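You operate a simulated robot arm through the tools that you are given. There is no shell and no other tool.

You run a simulated robot arm. Do the job below in one go: nothing can be reset, and whatever is moved stays where it is left.

TASK
Stir the custard in the red tub smooth and put its lid on.
Fine: Use the blue spoon from the cutlery drawer; shut the drawer and leave the spoon on the pot mat.

It is judged by the outcome, as a careful person would: the job done as asked, and still so three seconds after it is handed in. It fails if anything else is knocked over, pushed out of place, dropped, spilled or broken. Lids that push on must go on centred and level and be pressed home; caps that screw on are set level and turned clockwise until they are tight.

THE ROBOT
A 7-joint arm with a two-finger parallel gripper, fixed in place. Base frame: the origin is on the floor under the middle of its stand, x ahead of it, y to its left, z up. Units: m, degrees, N and s.
It reaches about 1.247 m from its shoulder. Its first joint turns from -132.0 to 132.0 degrees. Payload 3.91 kg.
Tool frame: the origin (TCP) lies between the finger pads and is the grasp point; the fingertips stand 0.03 m ahead of it; z points along the fingers, y is the line along which they close. The gripper opens to 0.11 m. The fingers are 0.02 m wide and 0.01 m thick; the gripper's body (0.048 by 0.112 m) begins 0.055 m behind the TCP.
Orientation is that of the tool frame in the base frame, as [roll, pitch, yaw] about the fixed x, y, z axes, in that order (R = Rz(yaw) Ry(pitch) Rx(roll)). With the fingers straight down and closing along the base's y, the tool's x points along the base's -x, its y along +y and its z along -z.

THE INTERFACE
- The arm moves only by the tool move_arm. Its arguments are lists of equal length, an entry for each row: "linear": the shift along the tool's x, y, z in m, a list of three; "rot": the turn, a rotation vector about the tool's x, y, z in degrees, a list of three; "jaw": the finger opening in m, from 0 to 0.11. In form: {"linear": [[dx, dy, dz], ...], "rot": [[ax, ay, az], ...], "jaw": [jaw, ...]}. A call has 1 to 20 rows; each row shifts and turns the commanded pose from where the row before left it, along the tool's axes as they then stand. A row lasts 0.2 s, in which the tool goes at most 0.05 m and 8.6 degrees; a call with a longer step from one row to the next is refused whole, and so is a gripper value outside its range. Where a pose cannot be reached the arm comes as near as it can. A force on the tool above 40 N (or 10 N above the force at the start of the call, whichever is more), or a blocked arm, ends the call early, and 0.2 s more pass. The fingers move at their own pace (about 0.108 m/s each) and stop on an object; they squeeze with about 45 N. The grip force told is the motor's: it shows also when the fingers shut on nothing. Time passes only in rows, and 0.2 s behind the last, so rows that do not move let the fingers close. The reply holds the time, the measured pose of the TCP, the force on the tool along the base axes, the opening and the grip force, in the units named above and with some noise, with the torque about the TCP (base axes, N m) and any sound that the robot's microphone picked up.
- Cameras (640 x 400 px; columns grow to the right, rows downward): "scene" is fixed at [0.4013, -0.4989, 1.5396]; the picture's right is [0.55, -0.84, 0.00], its down [-0.66, -0.43, -0.62] and it looks along [0.52, 0.34, -0.78] (base axes); focal length 214 px, centre (320, 200). "wrist" rides on the gripper at [0.072, 0.017, -0.103] in the tool frame; the picture's right is [-0.23, 0.97, 0.00], its down [-0.76, -0.18, -0.62] and it looks along [-0.61, -0.14, 0.78] (tool axes); focal length 222 px, centre (320, 200). There is no depth. A picture from a camera that has moved, and an enlarged one, comes with that camera's place and axes in the base frame and with its lens.
- snapshot(camera): a new picture of that camera. The clock stands still meanwhile.
- close_up(camera, box): a new picture of the part [left, top, right, bottom] of that camera's present view, enlarged. The clock stands still meanwhile.
- job_done(): hands the job in; it is judged then, once.

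Places have to be worked out from the pictures, the camera data and where the tool is seen. Open the gripper and draw the arm clear of the work before you hand the job in, unless the task says otherwise.

The tools are called by a JSON object that holds its "name" and its "arguments". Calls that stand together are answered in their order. move_arm: Moves the arm, as the interface text tells. Its arguments: {"type":"object","properties":{"linear":{"type":"array"},"rot":{"type":"array"},"jaw":{"type":"array"}},"required":["linear","rot","jaw"]} The other tools are called the same way: snapshot (camera) takes a picture; close_up (camera, box) takes an enlarged picture of a part of a camera's view; job_done () hands the job in.

At the start:

```text
clock: 0.0
eef_pos: [0.7094, -0.117, 1.346]
ee_rot: [-180.0, 0.0, 180.0]
wrist_force: [-0.1, 0.7, -0.5]
moment: [0.04, 0.02, -0.02]
gripper_width: 0.1102
grip_force: 0.1
```

scene: 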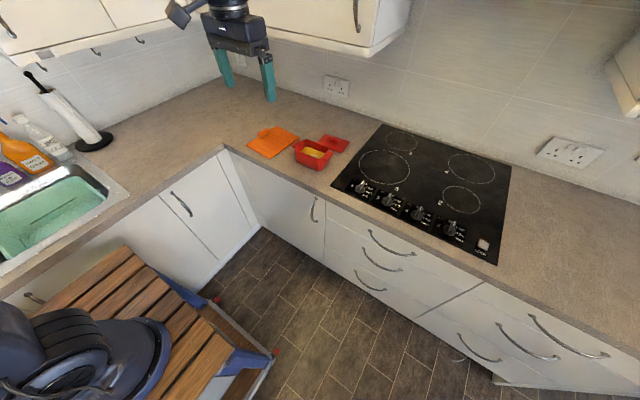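
wrist: 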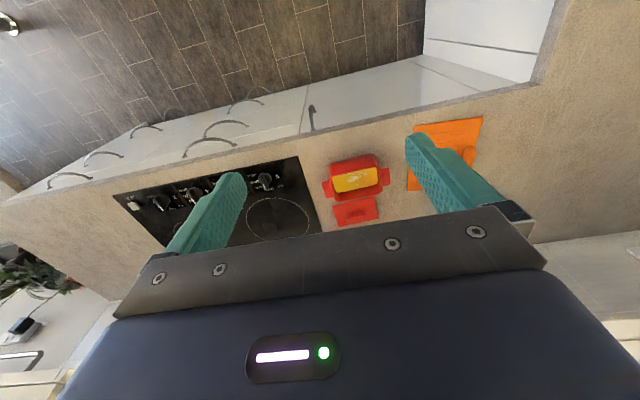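

I'll start by looking closely at the tub, the lid, the mat and the drawers before I move anything.

{"name": "close_up", "arguments": {"camera": "scene", "box": [230, 110, 370, 200]}}

{"name": "close_up", "arguments": {"camera": "scene", "box": [300, 180, 500, 310]}}

{"name": "close_up", "arguments": {"camera": "scene", "box": [420, 250, 640, 400]}}

{"name": "close_up", "arguments": {"camera": "wrist", "box": [290, 90, 500, 240]}}

```text
4.44 times, centred on (300, 155) of scene
camera zoom: at [0.4013, -0.4989, 1.5396], right [0.55, -0.84, 0.0], down [-0.66, -0.43, -0.62], along [0.52, 0.34, -0.78], focal length 953 px, centre (409, 400)
```

zoom: 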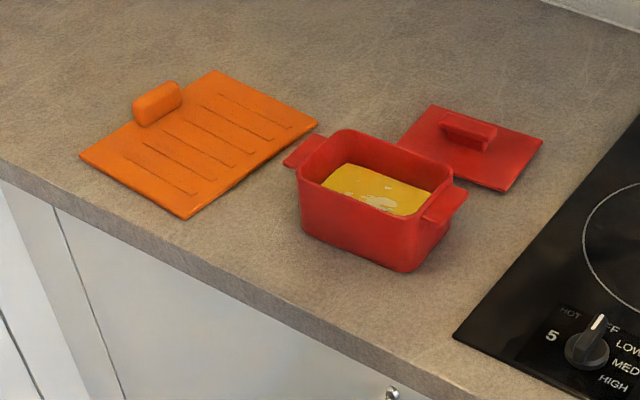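

```text
3.08 times, centred on (400, 245) of scene
camera zoom: at [0.4013, -0.4989, 1.5396], right [0.55, -0.84, 0.0], down [-0.66, -0.43, -0.62], along [0.52, 0.34, -0.78], focal length 660 px, centre (74, 62)
```

zoom: 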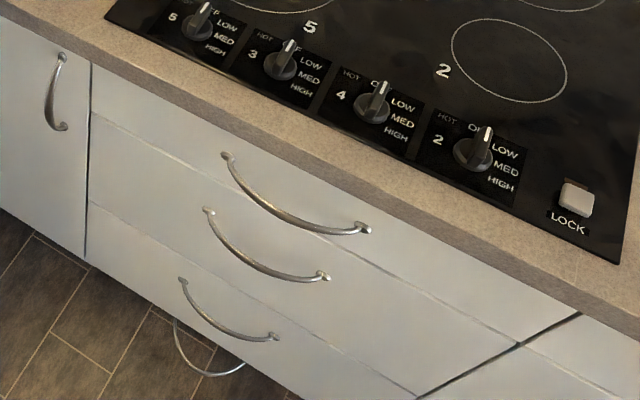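

```text
2.67 times, centred on (530, 325) of scene
camera zoom: at [0.4013, -0.4989, 1.5396], right [0.55, -0.84, 0.0], down [-0.66, -0.43, -0.62], along [0.52, 0.34, -0.78], focal length 572 px, centre (-240, -133)
```

zoom: 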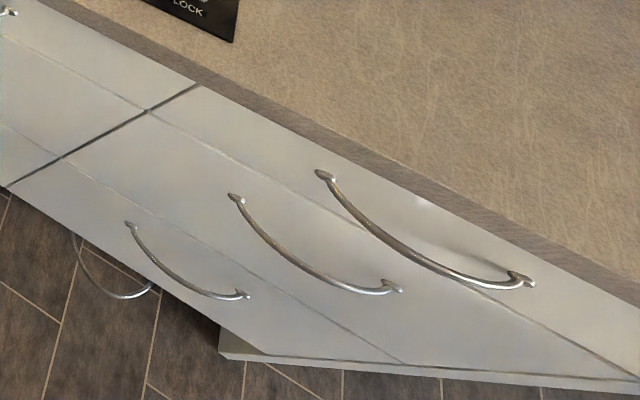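

```text
2.67 times, centred on (395, 165) of wrist
camera zoom: at [0.6376, -0.0992, 1.4491], right [0.23, 0.97, 0.0], down [0.76, -0.18, 0.62], along [0.61, -0.14, -0.78], focal length 592 px, centre (120, 293)
```

zoom: 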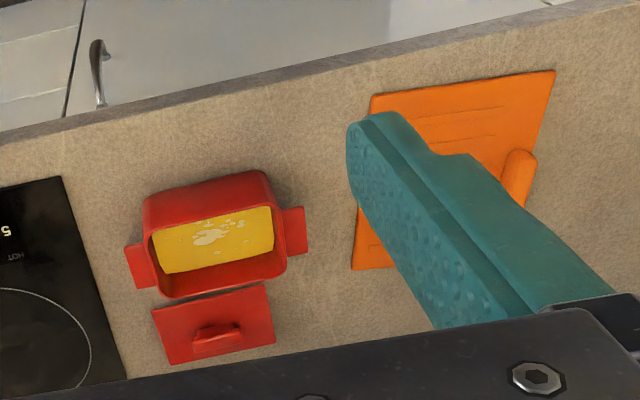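

The tub, its lid and the orange mat sit on a counter I work out to be at z≈0.91, with its front edge at x≈0.865. The drawer stack under the hob has its top handle near (0.84, -0.53, 0.81). I'll check the remaining cupboards and move in front of that stack for a closer look.

{"name": "close_up", "arguments": {"camera": "scene", "box": [0, 150, 280, 330]}}

{"name": "move_arm", "arguments": {"linear": [[0.0133, -0.0344, 0.02], [0.0133, -0.0344, 0.02], [0.0133, -0.0344, 0.02], [0.0133, -0.0344, 0.02], [0.0133, -0.0344, 0.02], [0.0133, -0.0344, 0.02], [0.0133, -0.0344, 0.02], [0.0133, -0.0344, 0.02], [0.0133, -0.0344, 0.02], [0.0133, -0.0344, 0.02], [0.0133, -0.0344, 0.02], [0.0133, -0.0344, 0.02]], "rot": [[0, 0, 0], [0, 0, 0], [0, 0, 0], [0, 0, 0], [0, 0, 0], [0, 0, 0], [0, 0, 0], [0, 0, 0], [0, 0, 0], [0, 0, 0], [0, 0, 0], [0, 0, 0]], "jaw": [0.08, 0.08, 0.08, 0.08, 0.08, 0.08, 0.08, 0.08, 0.08, 0.08, 0.08, 0.08]}}

```text
2.22 times, centred on (140, 240) of scene
camera zoom: at [0.4013, -0.4989, 1.5396], right [0.55, -0.84, 0.0], down [-0.66, -0.43, -0.62], along [0.52, 0.34, -0.78], focal length 477 px, centre (720, 111)
```

zoom: 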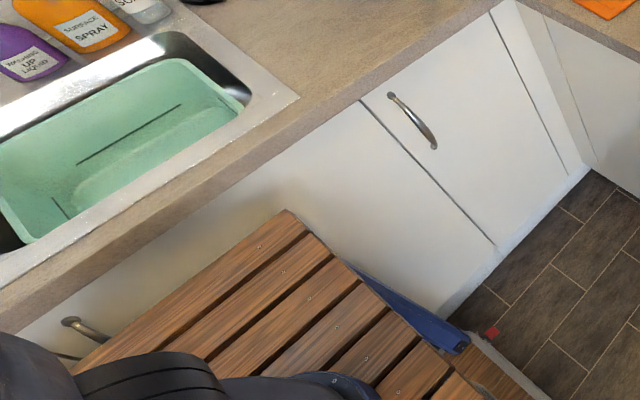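

```text
clock: 2.6
eef_pos: [0.5494, -0.5294, 1.1051]
ee_rot: [180.0, 0.0, -180.0]
wrist_force: [-0.1, 0.2, 0.1]
moment: [-0.02, -0.02, 0.03]
gripper_width: 0.0802
grip_force: 0.1
```

The left run has only cupboard doors, so the drawer stack under the hob is the likely place. I'm now in front of it at (0.55, -0.53, 1.105) and take pictures from here.

{"name": "snapshot", "arguments": {"camera": "wrist"}}

{"name": "snapshot", "arguments": {"camera": "scene"}}

```text
taken
camera wrist: at [0.4775, -0.5115, 1.2089], right [0.23, 0.97, 0.0], down [0.76, -0.18, 0.62], along [0.61, -0.14, -0.78], focal length 222 px, centre (320, 200)
```

wrist: 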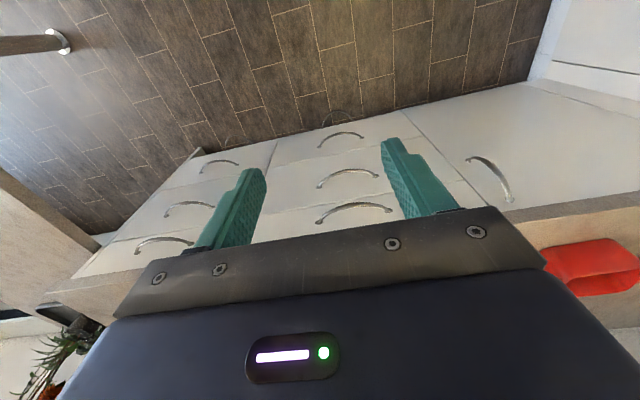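

```text
taken
```

scene: 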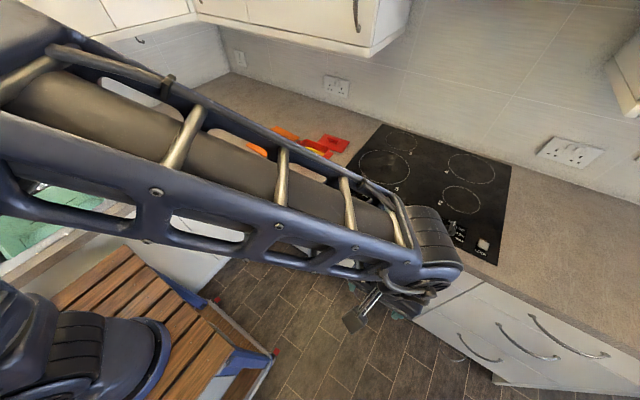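

The top handle of the stack under the hob runs from y≈-0.61 to -0.43 at z≈0.80 and bows out toward me. I'll roll the gripper 90° so the fingers can close above and below the bar.

{"name": "move_arm", "arguments": {"linear": [[0, 0, 0], [0, 0, 0], [0, 0, 0], [0, 0, 0], [0, 0, 0], [0, 0, 0], [0, 0, 0], [0, 0, 0], [0, 0, 0], [0, 0, 0], [0, 0, 0]], "rot": [[0, 0, 8.1818], [0, 0, 8.1818], [0, 0, 8.1818], [0, 0, 8.1818], [0, 0, 8.1818], [0, 0, 8.1818], [0, 0, 8.1818], [0, 0, 8.1818], [0, 0, 8.1818], [0, 0, 8.1818], [0, 0, 8.1818]], "jaw": [0.08, 0.08, 0.08, 0.08, 0.08, 0.08, 0.08, 0.08, 0.08, 0.08, 0.08]}}

```text
clock: 5.0
eef_pos: [0.5486, -0.529, 1.1063]
ee_rot: [-180.0, 0.1, 90.0]
wrist_force: [0.0, 0.3, -0.4]
moment: [0.02, -0.01, 0.04]
gripper_width: 0.0802
grip_force: 0.1
```

The roll worked (yaw 90). Now I tip the fingers up to horizontal, pointing at the drawer front.

{"name": "move_arm", "arguments": {"linear": [[0, 0, 0], [0, 0, 0], [0, 0, 0], [0, 0, 0], [0, 0, 0], [0, 0, 0], [0, 0, 0], [0, 0, 0], [0, 0, 0], [0, 0, 0], [0, 0, 0]], "rot": [[-8.1818, 0, 0], [-8.1818, 0, 0], [-8.1818, 0, 0], [-8.1818, 0, 0], [-8.1818, 0, 0], [-8.1818, 0, 0], [-8.1818, 0, 0], [-8.1818, 0, 0], [-8.1818, 0, 0], [-8.1818, 0, 0], [-8.1818, 0, 0]], "jaw": [0.08, 0.08, 0.08, 0.08, 0.08, 0.08, 0.08, 0.08, 0.08, 0.08, 0.08]}}

{"name": "snapshot", "arguments": {"camera": "wrist"}}

{"name": "snapshot", "arguments": {"camera": "scene"}}

```text
clock: 7.4
eef_pos: [0.5495, -0.5298, 1.107]
ee_rot: [89.9, 0.1, 89.9]
wrist_force: [0.0, 0.3, 0.8]
moment: [0.0, 0.02, -0.03]
gripper_width: 0.0801
grip_force: 0.0
```

```text
taken
camera wrist: at [0.4465, -0.4565, 1.1229], right [0.0, -0.23, 0.97], down [-0.62, -0.76, -0.18], along [0.78, -0.61, -0.14], focal length 222 px, centre (320, 200)
```

wrist: 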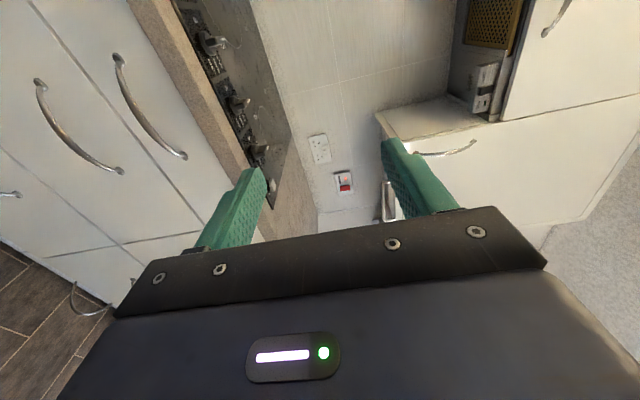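

```text
taken
```

scene: 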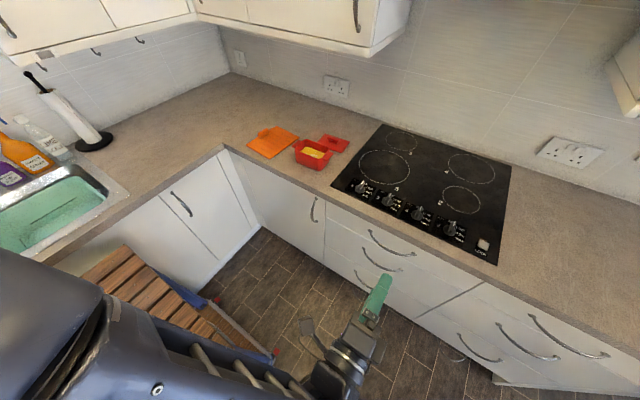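

The handle's ends come out at z≈0.795 with the apex at x≈0.828. I lower the tool to that height and stop short of the bar for a closer check.

{"name": "move_arm", "arguments": {"linear": [[0.0015, -0.039, 0], [0.0015, -0.039, 0], [0.0015, -0.039, 0], [0.0015, -0.039, 0], [0.0015, -0.039, 0], [0.0015, -0.039, 0], [0.0015, -0.039, 0], [0.0015, -0.039, 0], [0, 0, 0.04], [0, 0, 0.04], [0, 0, 0.04], [0, 0, 0.04], [0, 0, 0.02]], "rot": [[0, 0, 0], [0, 0, 0], [0, 0, 0], [0, 0, 0], [0, 0, 0], [0, 0, 0], [0, 0, 0], [0, 0, 0], [0, 0, 0], [0, 0, 0], [0, 0, 0], [0, 0, 0], [0, 0, 0]], "jaw": [0.07, 0.07, 0.07, 0.07, 0.07, 0.07, 0.07, 0.07, 0.07, 0.07, 0.07, 0.07, 0.07]}}

{"name": "snapshot", "arguments": {"camera": "wrist"}}

{"name": "close_up", "arguments": {"camera": "scene", "box": [300, 200, 460, 300]}}

```text
clock: 10.2
eef_pos: [0.7303, -0.5178, 0.7932]
ee_rot: [90.0, 0.0, 90.1]
wrist_force: [0.9, -0.2, -0.5]
moment: [0.01, -0.04, 0.0]
gripper_width: 0.07
grip_force: 0.1
```

```text
taken
camera wrist: at [0.6273, -0.4443, 0.8106], right [0.0, -0.23, 0.97], down [-0.62, -0.76, -0.18], along [0.78, -0.61, -0.14], focal length 222 px, centre (320, 200)
```

wrist: 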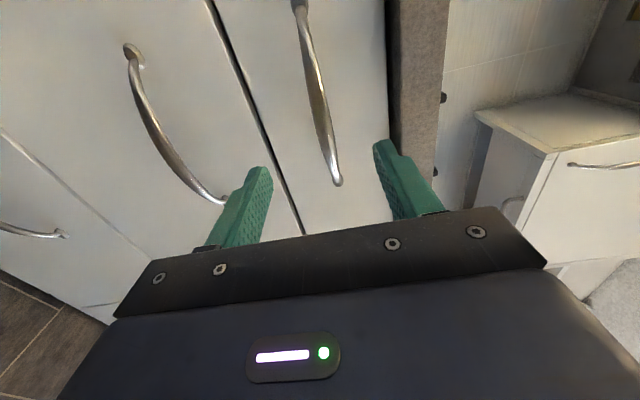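

```text
4.00 times, centred on (380, 250) of scene
camera zoom: at [0.4013, -0.4989, 1.5396], right [0.55, -0.84, 0.0], down [-0.66, -0.43, -0.62], along [0.52, 0.34, -0.78], focal length 858 px, centre (80, 0)
```

zoom: 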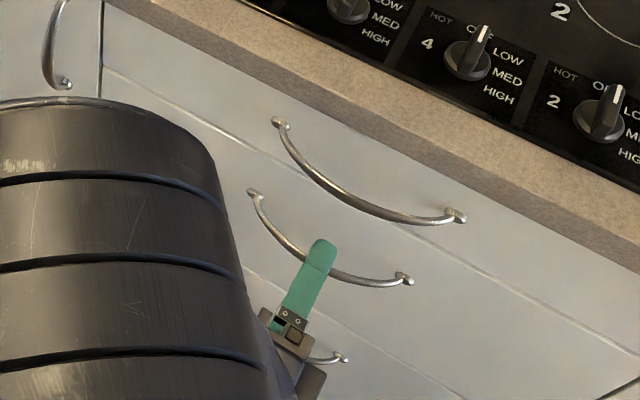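

The bar runs at z≈0.799 between the finger heights. I move up 5 mm and forward 95 mm so the pads straddle it, then check.

{"name": "move_arm", "arguments": {"linear": [[0, 0.005, 0.03], [0, 0, 0.03], [0, 0, 0.02], [0, 0, 0.015]], "rot": [[0, 0, 0], [0, 0, 0], [0, 0, 0], [0, 0, 0]], "jaw": [0.07, 0.07, 0.07, 0.07]}}

{"name": "snapshot", "arguments": {"camera": "wrist"}}

{"name": "close_up", "arguments": {"camera": "scene", "box": [300, 200, 460, 300]}}

```text
clock: 11.2
eef_pos: [0.8253, -0.5175, 0.7983]
ee_rot: [90.0, -0.1, 90.0]
wrist_force: [-0.2, -0.1, 0.8]
moment: [0.0, -0.02, -0.02]
gripper_width: 0.0701
grip_force: 0.0
```

```text
taken
camera wrist: at [0.7226, -0.4441, 0.8145], right [0.0, -0.23, 0.97], down [-0.62, -0.76, -0.18], along [0.78, -0.61, -0.14], focal length 222 px, centre (320, 200)
```

wrist: 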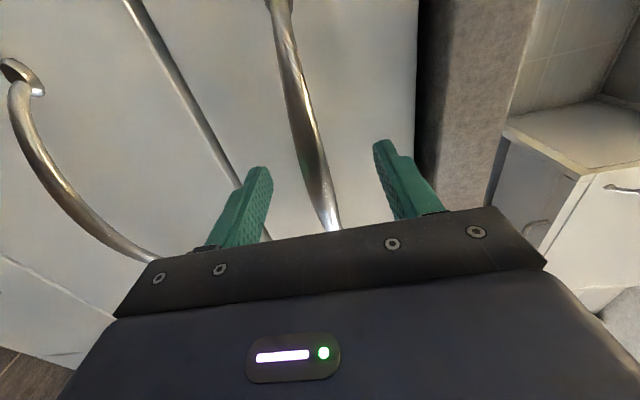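

```text
4.00 times, centred on (380, 250) of scene
camera zoom: at [0.4013, -0.4989, 1.5396], right [0.55, -0.84, 0.0], down [-0.66, -0.43, -0.62], along [0.52, 0.34, -0.78], focal length 858 px, centre (80, 0)
```

zoom: 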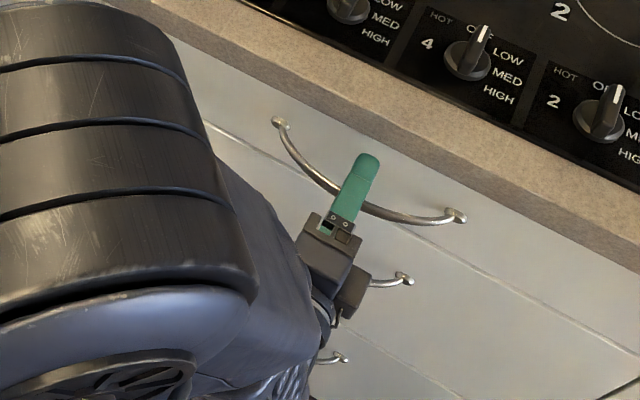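

The bar lies between the open fingers, so I close on it.

{"name": "move_arm", "arguments": {"linear": [[0, 0, 0.003], [0, 0, 0], [0, 0, 0], [0, 0, 0]], "rot": [[0, 0, 0], [0, 0, 0], [0, 0, 0], [0, 0, 0]], "jaw": [0.04, 0.0, 0.0, 0.0]}}

```text
clock: 12.2
eef_pos: [0.8278, -0.5171, 0.7968]
ee_rot: [90.1, 0.0, 90.0]
wrist_force: [-0.4, 1.0, -15.1]
moment: [-0.12, 0.08, -0.46]
gripper_width: 0.0116
grip_force: 44.9
```

I have the bar (11.6 mm). The -15 N suggests it sits slightly lower than my tool, so I drop 2 mm and start pulling the drawer gently.

{"name": "move_arm", "arguments": {"linear": [[0, -0.002, 0], [0, 0, -0.01], [0, 0, -0.015], [0, 0, -0.02], [0, 0, -0.02]], "rot": [[0, 0, 0], [0, 0, 0], [0, 0, 0], [0, 0, 0], [0, 0, 0]], "jaw": [0, 0, 0, 0, 0]}}

{"name": "close_up", "arguments": {"camera": "scene", "box": [300, 180, 500, 305]}}

```text
clock: 13.4
eef_pos: [0.7621, -0.5171, 0.7976]
ee_rot: [90.0, 0.0, 90.1]
wrist_force: [-0.7, 6.6, 0.9]
moment: [-0.05, 0.06, -0.5]
gripper_width: 0.012
grip_force: 44.2
```

```text
3.20 times, centred on (400, 242) of scene
camera zoom: at [0.4013, -0.4989, 1.5396], right [0.55, -0.84, 0.0], down [-0.66, -0.43, -0.62], along [0.52, 0.34, -0.78], focal length 686 px, centre (64, 64)
```

zoom: 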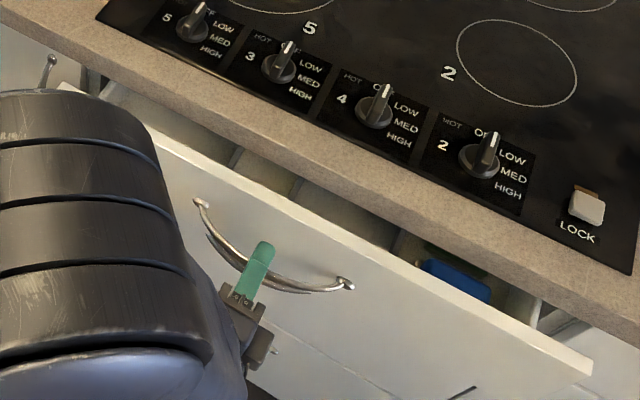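

The drawer slides easily, and I can see a divided tray with something blue at its right end. I pull it further out.

{"name": "move_arm", "arguments": {"linear": [[0, 0, -0.025], [0, 0, -0.025], [0, 0, -0.025], [0, 0, -0.025], [0, 0, -0.025], [0, 0, -0.025], [0, 0, -0.02]], "rot": [[0, 0, 0], [0, 0, 0], [0, 0, 0], [0, 0, 0], [0, 0, 0], [0, 0, 0], [0, 0, 0]], "jaw": [0, 0, 0, 0, 0, 0, 0]}}

{"name": "close_up", "arguments": {"camera": "scene", "box": [280, 180, 520, 330]}}

```text
clock: 15.0
eef_pos: [0.593, -0.5168, 0.7965]
ee_rot: [90.1, 0.0, 89.9]
wrist_force: [-0.4, 6.7, 7.9]
moment: [0.06, 0.02, 0.23]
gripper_width: 0.0116
grip_force: 45.1
```

```text
2.67 times, centred on (400, 255) of scene
camera zoom: at [0.4013, -0.4989, 1.5396], right [0.55, -0.84, 0.0], down [-0.66, -0.43, -0.62], along [0.52, 0.34, -0.78], focal length 572 px, centre (107, 53)
```

zoom: 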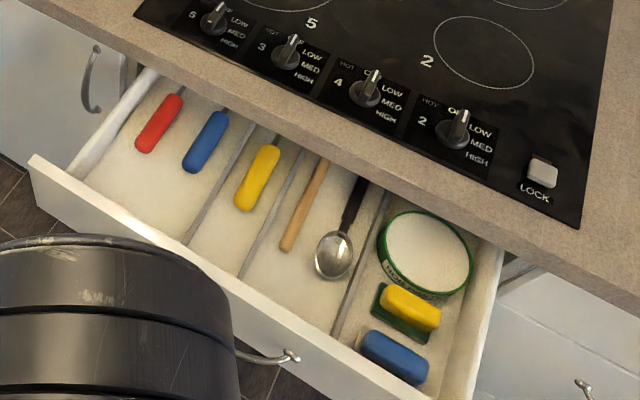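

This is the cutlery drawer, with red, blue and yellow handles, a wooden stick and a metal ladle or spoon. I pull it further out so the far ends of the tools show.

{"name": "move_arm", "arguments": {"linear": [[0, 0, -0.02], [0, 0, -0.02], [0, 0, -0.02], [0, 0, -0.02], [0, 0, -0.02], [0, 0, -0.015]], "rot": [[0, 0, 0], [0, 0, 0], [0, 0, 0], [0, 0, 0], [0, 0, 0], [0, 0, 0]], "jaw": [0, 0, 0, 0, 0, 0]}}

{"name": "close_up", "arguments": {"camera": "scene", "box": [280, 180, 520, 330]}}

```text
clock: 16.4
eef_pos: [0.4773, -0.5166, 0.7976]
ee_rot: [90.1, 0.0, 90.0]
wrist_force: [-1.4, 14.7, 20.6]
moment: [0.11, -0.12, -0.12]
gripper_width: 0.012
grip_force: 45.4
```

```text
2.67 times, centred on (400, 255) of scene
camera zoom: at [0.4013, -0.4989, 1.5396], right [0.55, -0.84, 0.0], down [-0.66, -0.43, -0.62], along [0.52, 0.34, -0.78], focal length 572 px, centre (107, 53)
```

zoom: 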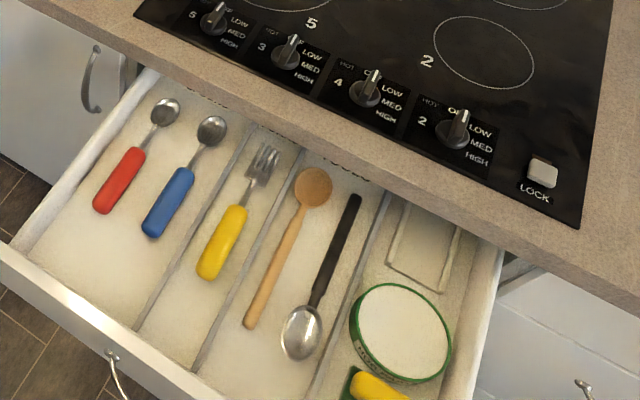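

The blue spoon is clear: handle around (0.73, -0.387), bowl toward the back near x≈0.87. The drawer is far enough out, so I let go of the handle, back off and rise.

{"name": "move_arm", "arguments": {"linear": [[0, 0, 0], [0, 0, 0], [0, 0, -0.02], [0, 0, -0.03], [0, 0, -0.03], [0, 0.03, 0], [0, 0.04, 0], [0, 0.04, 0], [0, 0.04, 0], [0, 0.04, 0], [0, 0.04, 0], [0, 0.04, 0]], "rot": [[0, 0, 0], [0, 0, 0], [0, 0, 0], [0, 0, 0], [0, 0, 0], [0, 0, 0], [0, 0, 0], [0, 0, 0], [0, 0, 0], [0, 0, 0], [0, 0, 0], [0, 0, 0]], "jaw": [0.03, 0.05, 0.05, 0.05, 0.05, 0.05, 0.05, 0.05, 0.05, 0.05, 0.05, 0.05]}}

{"name": "snapshot", "arguments": {"camera": "scene"}}

```text
clock: 19.0
eef_pos: [0.3975, -0.5168, 1.067]
ee_rot: [90.0, -0.1, 90.0]
wrist_force: [-1.1, -0.2, -0.9]
moment: [0.03, -0.03, 0.04]
gripper_width: 0.0501
grip_force: 0.1
```

```text
taken
```

scene: 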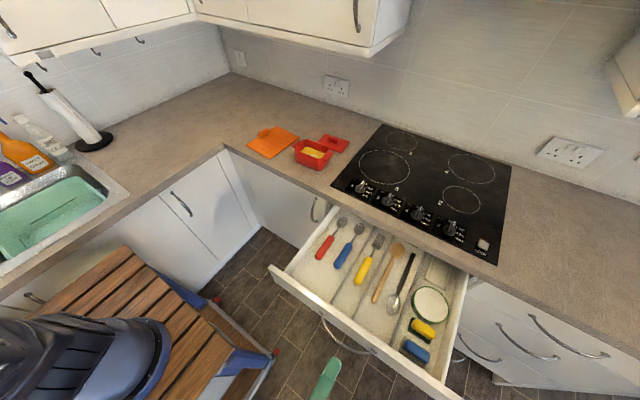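

The drawer stands fully open with everything in place. I turn the fingers back down, then roll to the original orientation so they close across the spoon handle (along y).

{"name": "move_arm", "arguments": {"linear": [[0, 0, 0], [0, 0, 0], [0, 0, 0], [0, 0, 0], [0, 0, 0], [0, 0, 0], [0, 0, 0], [0, 0, 0], [0, 0, 0], [0, 0, 0], [0, 0, 0]], "rot": [[8.1818, 0, 0], [8.1818, 0, 0], [8.1818, 0, 0], [8.1818, 0, 0], [8.1818, 0, 0], [8.1818, 0, 0], [8.1818, 0, 0], [8.1818, 0, 0], [8.1818, 0, 0], [8.1818, 0, 0], [8.1818, 0, 0]], "jaw": [0.06, 0.06, 0.06, 0.06, 0.06, 0.06, 0.06, 0.06, 0.06, 0.06, 0.06]}}

{"name": "move_arm", "arguments": {"linear": [[0, 0, 0], [0, 0, 0], [0, 0, 0], [0, 0, 0], [0, 0, 0], [0, 0, 0], [0, 0, 0], [0, 0, 0], [0, 0, 0], [0, 0, 0], [0, 0, 0], [-0.04, 0.018, 0], [-0.04, 0.018, 0], [-0.04, 0.018, 0], [-0.04, 0.018, 0], [-0.04, 0.018, 0], [-0.04, 0.018, 0], [-0.04, 0.018, 0]], "rot": [[0, 0, -8.1818], [0, 0, -8.1818], [0, 0, -8.1818], [0, 0, -8.1818], [0, 0, -8.1818], [0, 0, -8.1818], [0, 0, -8.1818], [0, 0, -8.1818], [0, 0, -8.1818], [0, 0, -8.1818], [0, 0, -8.1818], [0, 0, 0], [0, 0, 0], [0, 0, 0], [0, 0, 0], [0, 0, 0], [0, 0, 0], [0, 0, 0]], "jaw": [0.06, 0.06, 0.06, 0.06, 0.06, 0.06, 0.06, 0.06, 0.06, 0.06, 0.06, 0.06, 0.06, 0.06, 0.06, 0.06, 0.06, 0.06]}}

{"name": "snapshot", "arguments": {"camera": "wrist"}}

```text
clock: 21.4
eef_pos: [0.3969, -0.517, 1.0667]
ee_rot: [-179.8, 0.0, 90.0]
wrist_force: [-1.0, -0.6, 0.8]
moment: [-0.01, -0.05, -0.03]
gripper_width: 0.0597
grip_force: 0.1
```

```text
clock: 25.2
eef_pos: [0.6763, -0.3909, 1.0669]
ee_rot: [-180.0, 0.1, 179.9]
wrist_force: [-0.7, 0.1, -0.3]
moment: [0.05, -0.03, 0.01]
gripper_width: 0.0599
grip_force: 0.1
```

```text
taken
camera wrist: at [0.6045, -0.3743, 1.1692], right [0.23, 0.97, 0.0], down [0.76, -0.18, 0.62], along [0.61, -0.14, -0.78], focal length 222 px, centre (320, 200)
```

wrist: 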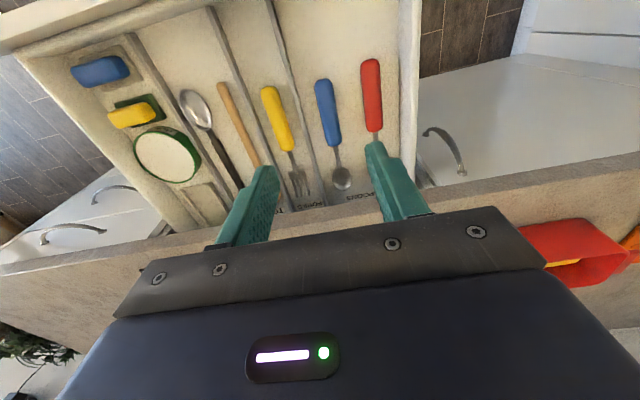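

The blue handle triangulates to x≈0.68–0.79, y≈-0.386, z≈0.77, with a divider about 4 cm to its right. I go down part way above the handle and check the alignment.

{"name": "move_arm", "arguments": {"linear": [[-0.01, 0.001, 0.035], [-0.01, 0.001, 0.035], [-0.01, 0.001, 0.035], [-0.009, 0.001, 0.035], [0, 0.001, 0.035], [0, 0, 0.032]], "rot": [[0, 0, 0], [0, 0, 0], [0, 0, 0], [0, 0, 0], [0, 0, 0], [0, 0, 0]], "jaw": [0.045, 0.045, 0.045, 0.045, 0.045, 0.045]}}

{"name": "snapshot", "arguments": {"camera": "wrist"}}

{"name": "close_up", "arguments": {"camera": "scene", "box": [290, 190, 450, 290]}}

```text
clock: 26.6
eef_pos: [0.7157, -0.3854, 0.8608]
ee_rot: [180.0, 0.1, 179.9]
wrist_force: [-0.5, -0.1, 0.8]
moment: [0.02, 0.03, -0.05]
gripper_width: 0.0452
grip_force: 0.1
```

```text
taken
camera wrist: at [0.6441, -0.3685, 0.9635], right [0.23, 0.97, 0.0], down [0.76, -0.18, 0.62], along [0.61, -0.14, -0.78], focal length 222 px, centre (320, 200)
```

wrist: 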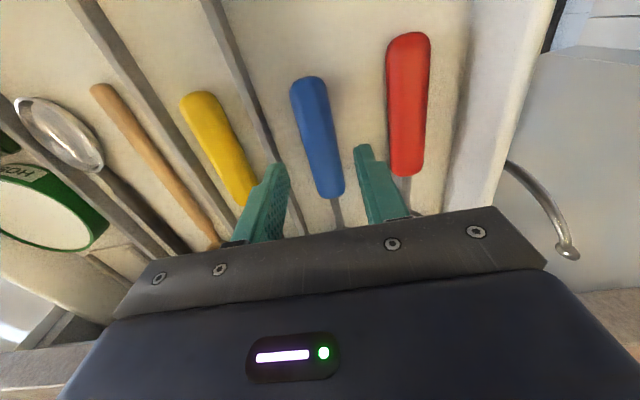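

```text
4.00 times, centred on (370, 240) of scene
camera zoom: at [0.4013, -0.4989, 1.5396], right [0.55, -0.84, 0.0], down [-0.66, -0.43, -0.62], along [0.52, 0.34, -0.78], focal length 858 px, centre (120, 40)
```

zoom: 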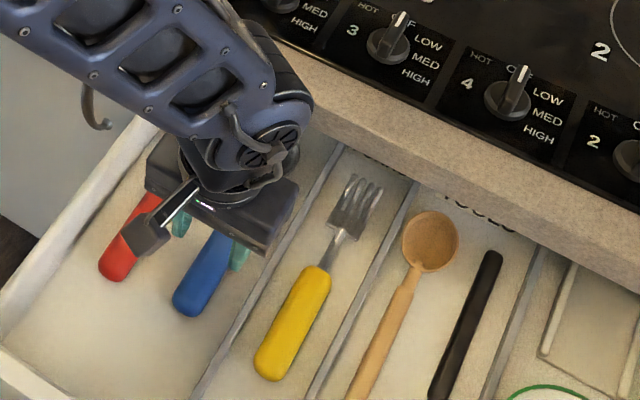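

The point under the TCP projects right onto the middle of the blue handle, so the alignment is good. I descend slowly, watching the force, since the fingertips reach 3 cm below the TCP.

{"name": "move_arm", "arguments": {"linear": [[0, 0, 0.02], [0, 0, 0.02], [0, 0, 0.012]], "rot": [[0, 0, 0], [0, 0, 0], [0, 0, 0]], "jaw": [0.045, 0.045, 0.045]}}

{"name": "close_up", "arguments": {"camera": "wrist", "box": [200, 40, 440, 190]}}

{"name": "close_up", "arguments": {"camera": "scene", "box": [310, 210, 390, 260]}}

```text
clock: 27.4
eef_pos: [0.7164, -0.387, 0.808]
ee_rot: [179.9, 0.0, -180.0]
wrist_force: [0.8, 0.0, -0.4]
moment: [0.0, -0.01, 0.0]
gripper_width: 0.0448
grip_force: 0.0
```

```text
2.67 times, centred on (320, 115) of wrist
camera zoom: at [0.6448, -0.3693, 0.9117], right [0.23, 0.97, 0.0], down [0.76, -0.18, 0.62], along [0.61, -0.14, -0.78], focal length 592 px, centre (320, 427)
```

zoom: 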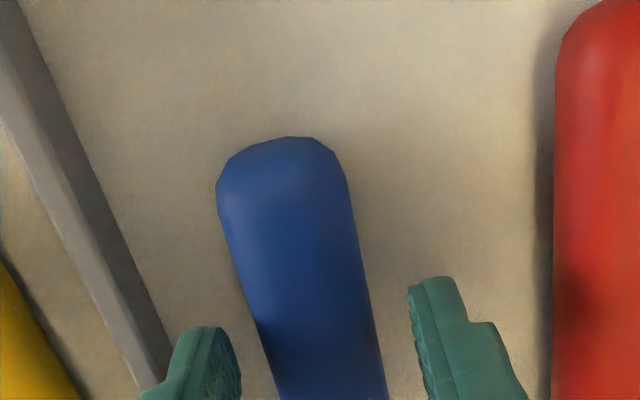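

```text
8.00 times, centred on (350, 235) of scene
camera zoom: at [0.4013, -0.4989, 1.5396], right [0.55, -0.84, 0.0], down [-0.66, -0.43, -0.62], along [0.52, 0.34, -0.78], focal length 1716 px, centre (80, -80)
```

zoom: 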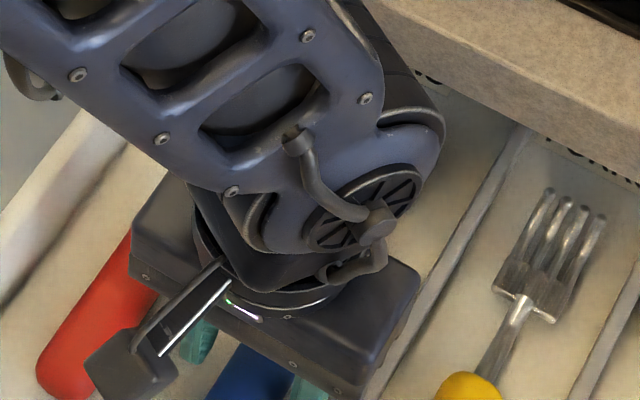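

The fingers straddle the handle, which is about 28 mm wide, with a few millimetres to the divider. I go down the last bit in small steps.

{"name": "move_arm", "arguments": {"linear": [[0, 0.001, 0.006], [0, 0, 0.006], [0, 0, 0.004]], "rot": [[0, 0, 0], [0, 0, 0], [0, 0, 0]], "jaw": [0.043, 0.043, 0.043]}}

{"name": "close_up", "arguments": {"camera": "wrist", "box": [200, 40, 440, 190]}}

```text
clock: 28.2
eef_pos: [0.7175, -0.3861, 0.7915]
ee_rot: [180.0, 0.0, -180.0]
wrist_force: [0.1, -1.0, -0.4]
moment: [-0.02, 0.0, 0.01]
gripper_width: 0.0431
grip_force: 0.1
```

```text
2.67 times, centred on (320, 115) of wrist
camera zoom: at [0.6449, -0.368, 0.8951], right [0.23, 0.97, 0.0], down [0.76, -0.18, 0.62], along [0.61, -0.14, -0.78], focal length 592 px, centre (320, 427)
```

zoom: 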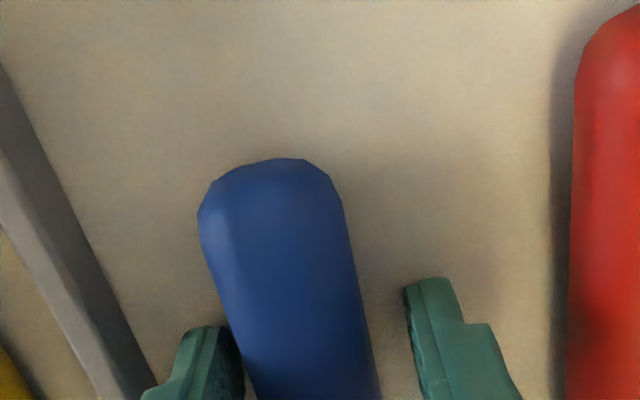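

The handle sits a few millimetres to the left between the fingers, and closing will centre it. I close here with the tips just off the drawer floor.

{"name": "move_arm", "arguments": {"linear": [[0, -0.002, 0.002], [0, 0, 0], [0, 0, 0], [0, 0, 0]], "rot": [[0, 0, 0], [0, 0, 0], [0, 0, 0], [0, 0, 0]], "jaw": [0.04, 0.02, 0.0, 0.0]}}

{"name": "close_up", "arguments": {"camera": "wrist", "box": [200, 40, 440, 190]}}

```text
clock: 29.2
eef_pos: [0.7174, -0.3876, 0.7907]
ee_rot: [179.9, 0.1, 180.0]
wrist_force: [2.3, 4.2, 16.7]
moment: [0.31, 0.08, -0.14]
gripper_width: 0.0293
grip_force: 45.2
```

```text
2.67 times, centred on (320, 115) of wrist
camera zoom: at [0.6451, -0.3698, 0.8941], right [0.23, 0.97, 0.0], down [0.76, -0.18, 0.62], along [0.61, -0.14, -0.78], focal length 592 px, centre (320, 427)
```

zoom: 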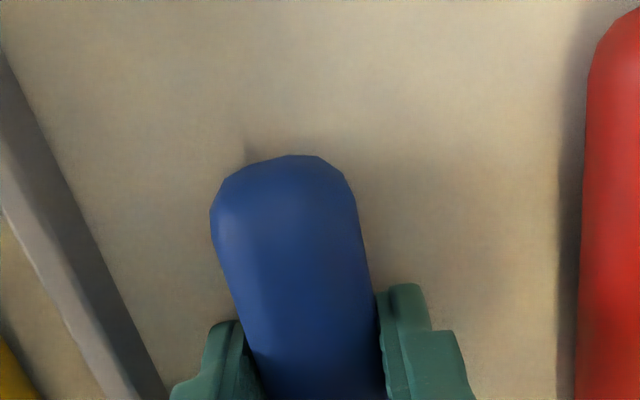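

I have the spoon handle (29 mm). The bowl end lies under the counter overhang, so I lift just 2 cm, draw it back 8 cm toward me, and only then raise it.

{"name": "move_arm", "arguments": {"linear": [[0, 0, -0.005], [0, 0, -0.01], [0, 0, -0.01], [0.02, 0, 0], [0.03, 0, 0], [0.03, 0, 0], [0, 0, 0]], "rot": [[0, 0, 0], [0, 0, 0], [0, 0, 0], [0, 0, 0], [0, 0, 0], [0, 0, 0], [0, 0, 0]], "jaw": [0.0, 0.0, 0.0, 0.0, 0.0, 0.0, 0.0]}}

{"name": "snapshot", "arguments": {"camera": "wrist"}}

{"name": "close_up", "arguments": {"camera": "scene", "box": [280, 190, 440, 290]}}

```text
clock: 30.8
eef_pos: [0.6369, -0.3856, 0.8141]
ee_rot: [180.0, 0.0, -180.0]
wrist_force: [-0.2, -0.7, -0.5]
moment: [0.04, -0.01, 0.02]
gripper_width: 0.0296
grip_force: 45.1
```

```text
taken
camera wrist: at [0.5651, -0.3692, 0.9176], right [0.23, 0.97, 0.0], down [0.76, -0.18, 0.62], along [0.61, -0.14, -0.78], focal length 222 px, centre (320, 200)
```

wrist: 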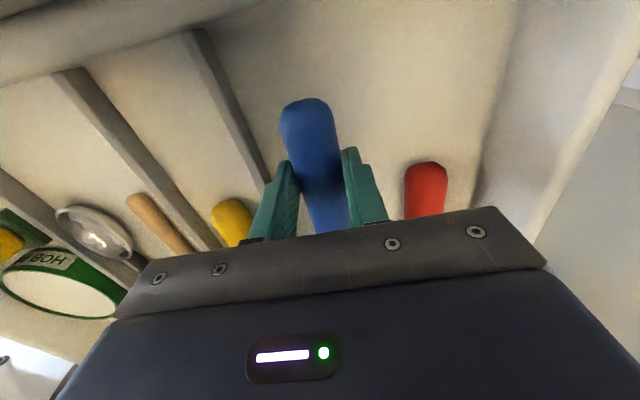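

```text
4.00 times, centred on (360, 240) of scene
camera zoom: at [0.4013, -0.4989, 1.5396], right [0.55, -0.84, 0.0], down [-0.66, -0.43, -0.62], along [0.52, 0.34, -0.78], focal length 858 px, centre (160, 40)
```

zoom: 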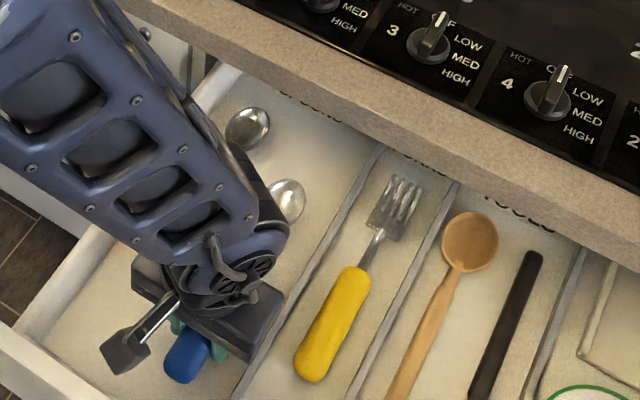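

The spoon hangs free with its bowl now at x≈0.80, clear of the counter edge at 0.865. I lift it straight up well above the counter.

{"name": "move_arm", "arguments": {"linear": [[0, 0, -0.03], [0, 0, -0.04], [0, 0, -0.045], [0, 0, -0.045], [0, 0, -0.045], [0, 0, -0.045], [0, 0, -0.045], [0, 0, -0.045]], "rot": [[0, 0, 0], [0, 0, 0], [0, 0, 0], [0, 0, 0], [0, 0, 0], [0, 0, 0], [0, 0, 0], [0, 0, 0]], "jaw": [0, 0, 0, 0, 0, 0, 0, 0]}}

{"name": "snapshot", "arguments": {"camera": "scene"}}

```text
clock: 32.6
eef_pos: [0.6366, -0.3874, 1.1536]
ee_rot: [-180.0, -0.1, -179.9]
wrist_force: [0.9, -0.9, -1.5]
moment: [0.04, 0.06, 0.0]
gripper_width: 0.0292
grip_force: 45.3
```

```text
taken
```

scene: 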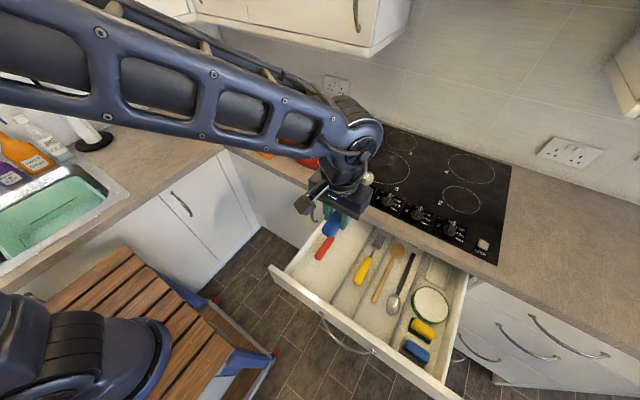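

The spoon is up at z≈1.15. Now I yaw 180° in two steps so the bowl points back toward the robot, which will let me later hang it down with the gripper reaching forward.

{"name": "move_arm", "arguments": {"linear": [[0, 0, 0], [0, 0, 0], [0, 0, 0], [0, 0, 0], [0, 0, 0], [0, 0, 0], [0, 0, 0], [0, 0, 0], [0, 0, 0], [0, 0, 0], [0, 0, 0]], "rot": [[0, 0, 8.1818], [0, 0, 8.1818], [0, 0, 8.1818], [0, 0, 8.1818], [0, 0, 8.1818], [0, 0, 8.1818], [0, 0, 8.1818], [0, 0, 8.1818], [0, 0, 8.1818], [0, 0, 8.1818], [0, 0, 8.1818]], "jaw": [0, 0, 0, 0, 0, 0, 0, 0, 0, 0, 0]}}

{"name": "move_arm", "arguments": {"linear": [[0, 0, 0], [0, 0, 0], [0, 0, 0], [0, 0, 0], [0, 0, 0], [0, 0, 0], [0, 0, 0], [0, 0, 0], [0, 0, 0], [0, 0, 0], [0, 0, 0]], "rot": [[0, 0, 8.1818], [0, 0, 8.1818], [0, 0, 8.1818], [0, 0, 8.1818], [0, 0, 8.1818], [0, 0, 8.1818], [0, 0, 8.1818], [0, 0, 8.1818], [0, 0, 8.1818], [0, 0, 8.1818], [0, 0, 8.1818]], "jaw": [0, 0, 0, 0, 0, 0, 0, 0, 0, 0, 0]}}

{"name": "snapshot", "arguments": {"camera": "scene"}}

{"name": "snapshot", "arguments": {"camera": "wrist"}}

```text
clock: 35.0
eef_pos: [0.636, -0.3868, 1.1535]
ee_rot: [179.9, -0.2, 90.0]
wrist_force: [0.2, -0.2, -0.1]
moment: [0.07, -0.01, 0.04]
gripper_width: 0.0291
grip_force: 44.8
```

```text
clock: 37.4
eef_pos: [0.6379, -0.3877, 1.1548]
ee_rot: [-179.9, 0.0, 0.1]
wrist_force: [-0.3, 0.4, 0.1]
moment: [0.01, -0.03, -0.02]
gripper_width: 0.0291
grip_force: 44.3
```

```text
taken
```

scene: 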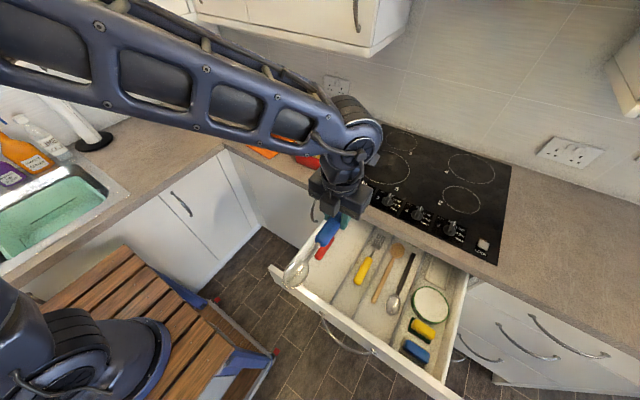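

```text
taken
camera wrist: at [0.71, -0.4039, 1.2581], right [-0.23, -0.97, 0.0], down [-0.76, 0.18, 0.62], along [-0.61, 0.14, -0.78], focal length 222 px, centre (320, 200)
```

wrist: 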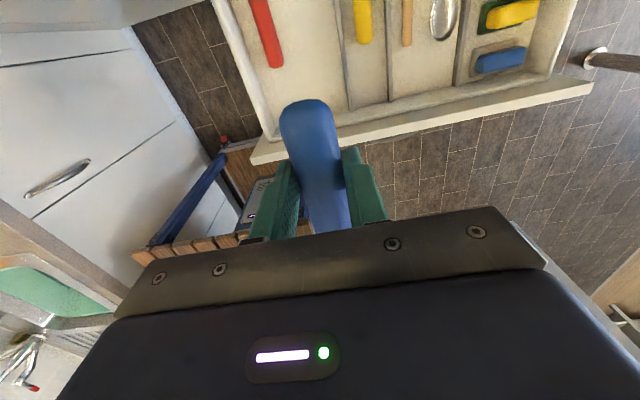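

Yaw reads 0, and the spoon now points back toward the robot. Next I tip the gripper up to horizontal so the spoon hangs straight down.

{"name": "move_arm", "arguments": {"linear": [[0, 0, 0], [0, 0, 0], [0, 0, 0], [0, 0, 0], [0, 0, 0], [0, 0, 0], [0, 0, 0], [0, 0, 0], [0, 0, 0], [0, 0, 0], [0, 0, 0]], "rot": [[0, 8.1818, 0], [0, 8.1818, 0], [0, 8.1818, 0], [0, 8.1818, 0], [0, 8.1818, 0], [0, 8.1818, 0], [0, 8.1818, 0], [0, 8.1818, 0], [0, 8.1818, 0], [0, 8.1818, 0], [0, 8.1818, 0]], "jaw": [0, 0, 0, 0, 0, 0, 0, 0, 0, 0, 0]}}

{"name": "snapshot", "arguments": {"camera": "scene"}}

{"name": "snapshot", "arguments": {"camera": "wrist"}}

```text
clock: 39.8
eef_pos: [0.6367, -0.3875, 1.1569]
ee_rot: [29.0, -89.7, 151.0]
wrist_force: [0.0, 0.0, 0.2]
moment: [0.0, 0.03, 0.02]
gripper_width: 0.0294
grip_force: 45.5
```

```text
taken
```

scene: 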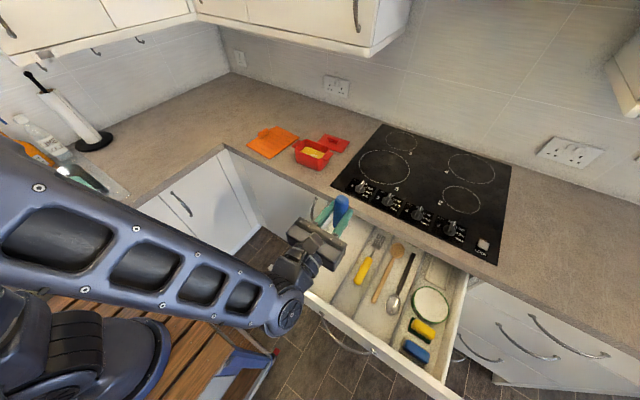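

```text
taken
camera wrist: at [0.5331, -0.4038, 1.2278], right [0.0, -0.97, -0.23], down [-0.62, 0.18, -0.76], along [0.78, 0.14, -0.6], focal length 222 px, centre (320, 200)
```

wrist: 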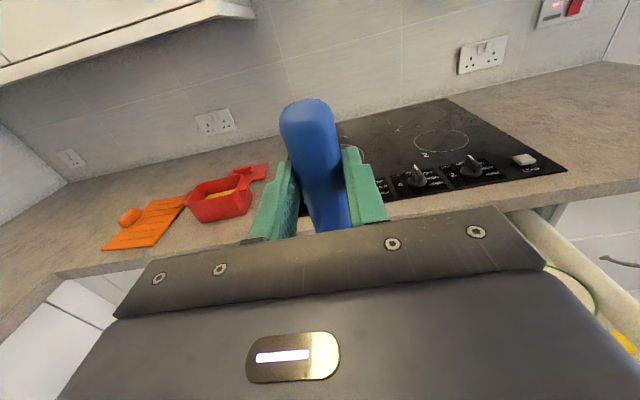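

The spoon now hangs down with the gripper pointing forward, and the tub, mat and lid are in view. I rise and slide left until I'm in front of the tub, keeping the bowl well above everything.

{"name": "move_arm", "arguments": {"linear": [[0.02, 0, 0], [0.03, -0.02, 0], [0.03, -0.035, 0], [0.0133, -0.04, 0], [0, -0.045, 0], [0, -0.045, 0], [0, -0.045, 0], [0, -0.045, 0], [0, -0.045, 0.02], [0, -0.0175, 0.03], [0, 0, 0.03]], "rot": [[0, 0, 0], [0, 0, 0], [0, 0, 0], [0, 0, 0], [0, 0, 0], [0, 0, 0], [0, 0, 0], [0, 0, 0], [0, 0, 0], [0, 0, 0], [0, 0, 0]], "jaw": [0, 0, 0, 0, 0, 0, 0, 0, 0, 0, 0]}}

{"name": "snapshot", "arguments": {"camera": "scene"}}

{"name": "snapshot", "arguments": {"camera": "wrist"}}

```text
clock: 42.4
eef_pos: [0.6739, 0.2008, 1.2657]
ee_rot: [-96.0, -89.9, -58.3]
wrist_force: [1.0, -0.6, -1.5]
moment: [0.04, -0.01, 0.04]
gripper_width: 0.0288
grip_force: 45.0
out of reach, approached as far as the arm can: row 6, 7, 8
stopped in row 11: the arm was blocked; the commanded pose is now the measured one
```

```text
taken
```

scene: 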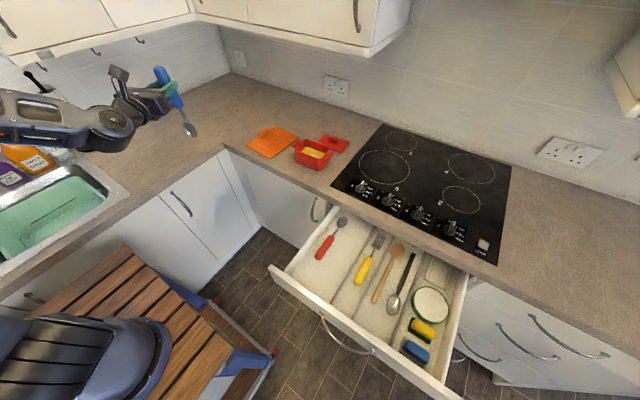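

```text
taken
camera wrist: at [0.5883, 0.1401, 1.3381], right [0.42, -0.88, -0.23], down [-0.64, -0.11, -0.76], along [0.64, 0.47, -0.61], focal length 222 px, centre (320, 200)
```

wrist: 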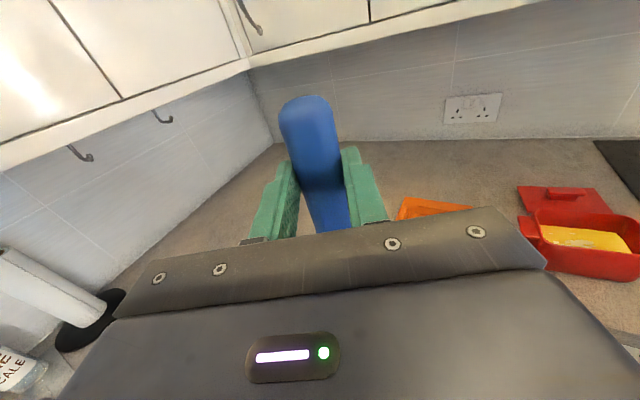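

The arm reached a joint limit and overshot left to y≈0.20 with the tool yawed about 26°, touching nothing. I back up toward the tub's y in small moves and check that the arm follows.

{"name": "move_arm", "arguments": {"linear": [[0, 0.03, -0.0085], [0, 0.04, -0.0115], [0, 0.04, -0.0115]], "rot": [[0, 0, 0], [0, 0, 0], [0, 0, 0]], "jaw": [0, 0, 0]}}

{"name": "snapshot", "arguments": {"camera": "scene"}}

```text
clock: 43.2
eef_pos: [0.6929, 0.088, 1.2656]
ee_rot: [-110.0, -90.0, -44.4]
wrist_force: [-0.8, 0.5, -0.6]
moment: [-0.05, 0.02, -0.08]
gripper_width: 0.029
grip_force: 44.9
```

```text
taken
```

scene: 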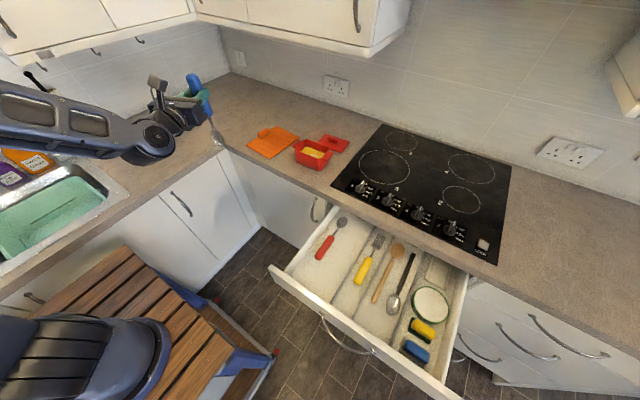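

The arm follows normally again. I continue to the tub's y and then straighten the yaw so the gripper points straight ahead.

{"name": "move_arm", "arguments": {"linear": [[0, 0.034, -0.00875], [0, 0.034, -0.00875], [0, 0.034, -0.00875], [0, 0.034, -0.00875], [0, 0, 0], [0, 0, 0], [0, 0, 0], [0, 0, 0]], "rot": [[0, 0, 0], [0, 0, 0], [0, 0, 0], [0, 0, 0], [-6.4, 0, 0], [-6.4, 0, 0], [-6.4, 0, 0], [-6.4, 0, 0]], "jaw": [0, 0, 0, 0, 0, 0, 0, 0]}}

{"name": "snapshot", "arguments": {"camera": "wrist"}}

{"name": "snapshot", "arguments": {"camera": "scene"}}

```text
clock: 45.0
eef_pos: [0.7144, -0.0526, 1.2775]
ee_rot: [-23.4, -88.9, -148.4]
wrist_force: [0.2, -1.4, -0.4]
moment: [0.0, -0.03, 0.04]
gripper_width: 0.0289
grip_force: 45.2
out of reach, approached as far as the arm can: row 7, 8
```

```text
taken
camera wrist: at [0.6151, -0.0856, 1.3462], right [0.14, -0.96, -0.23], down [-0.63, 0.09, -0.77], along [0.76, 0.26, -0.59], focal length 222 px, centre (320, 200)
```

wrist: 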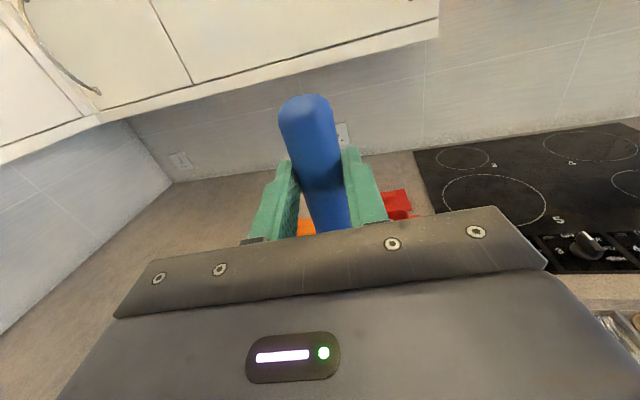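

```text
taken
```

scene: 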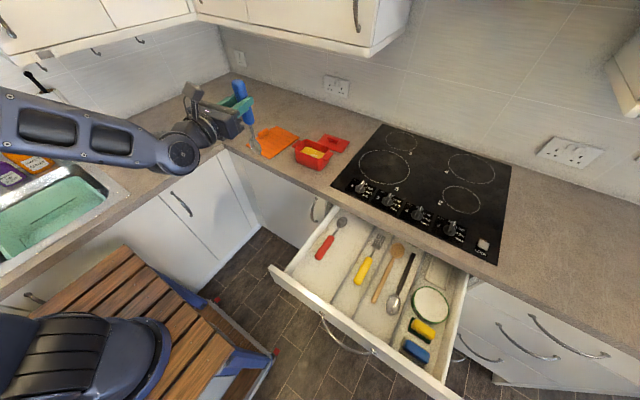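

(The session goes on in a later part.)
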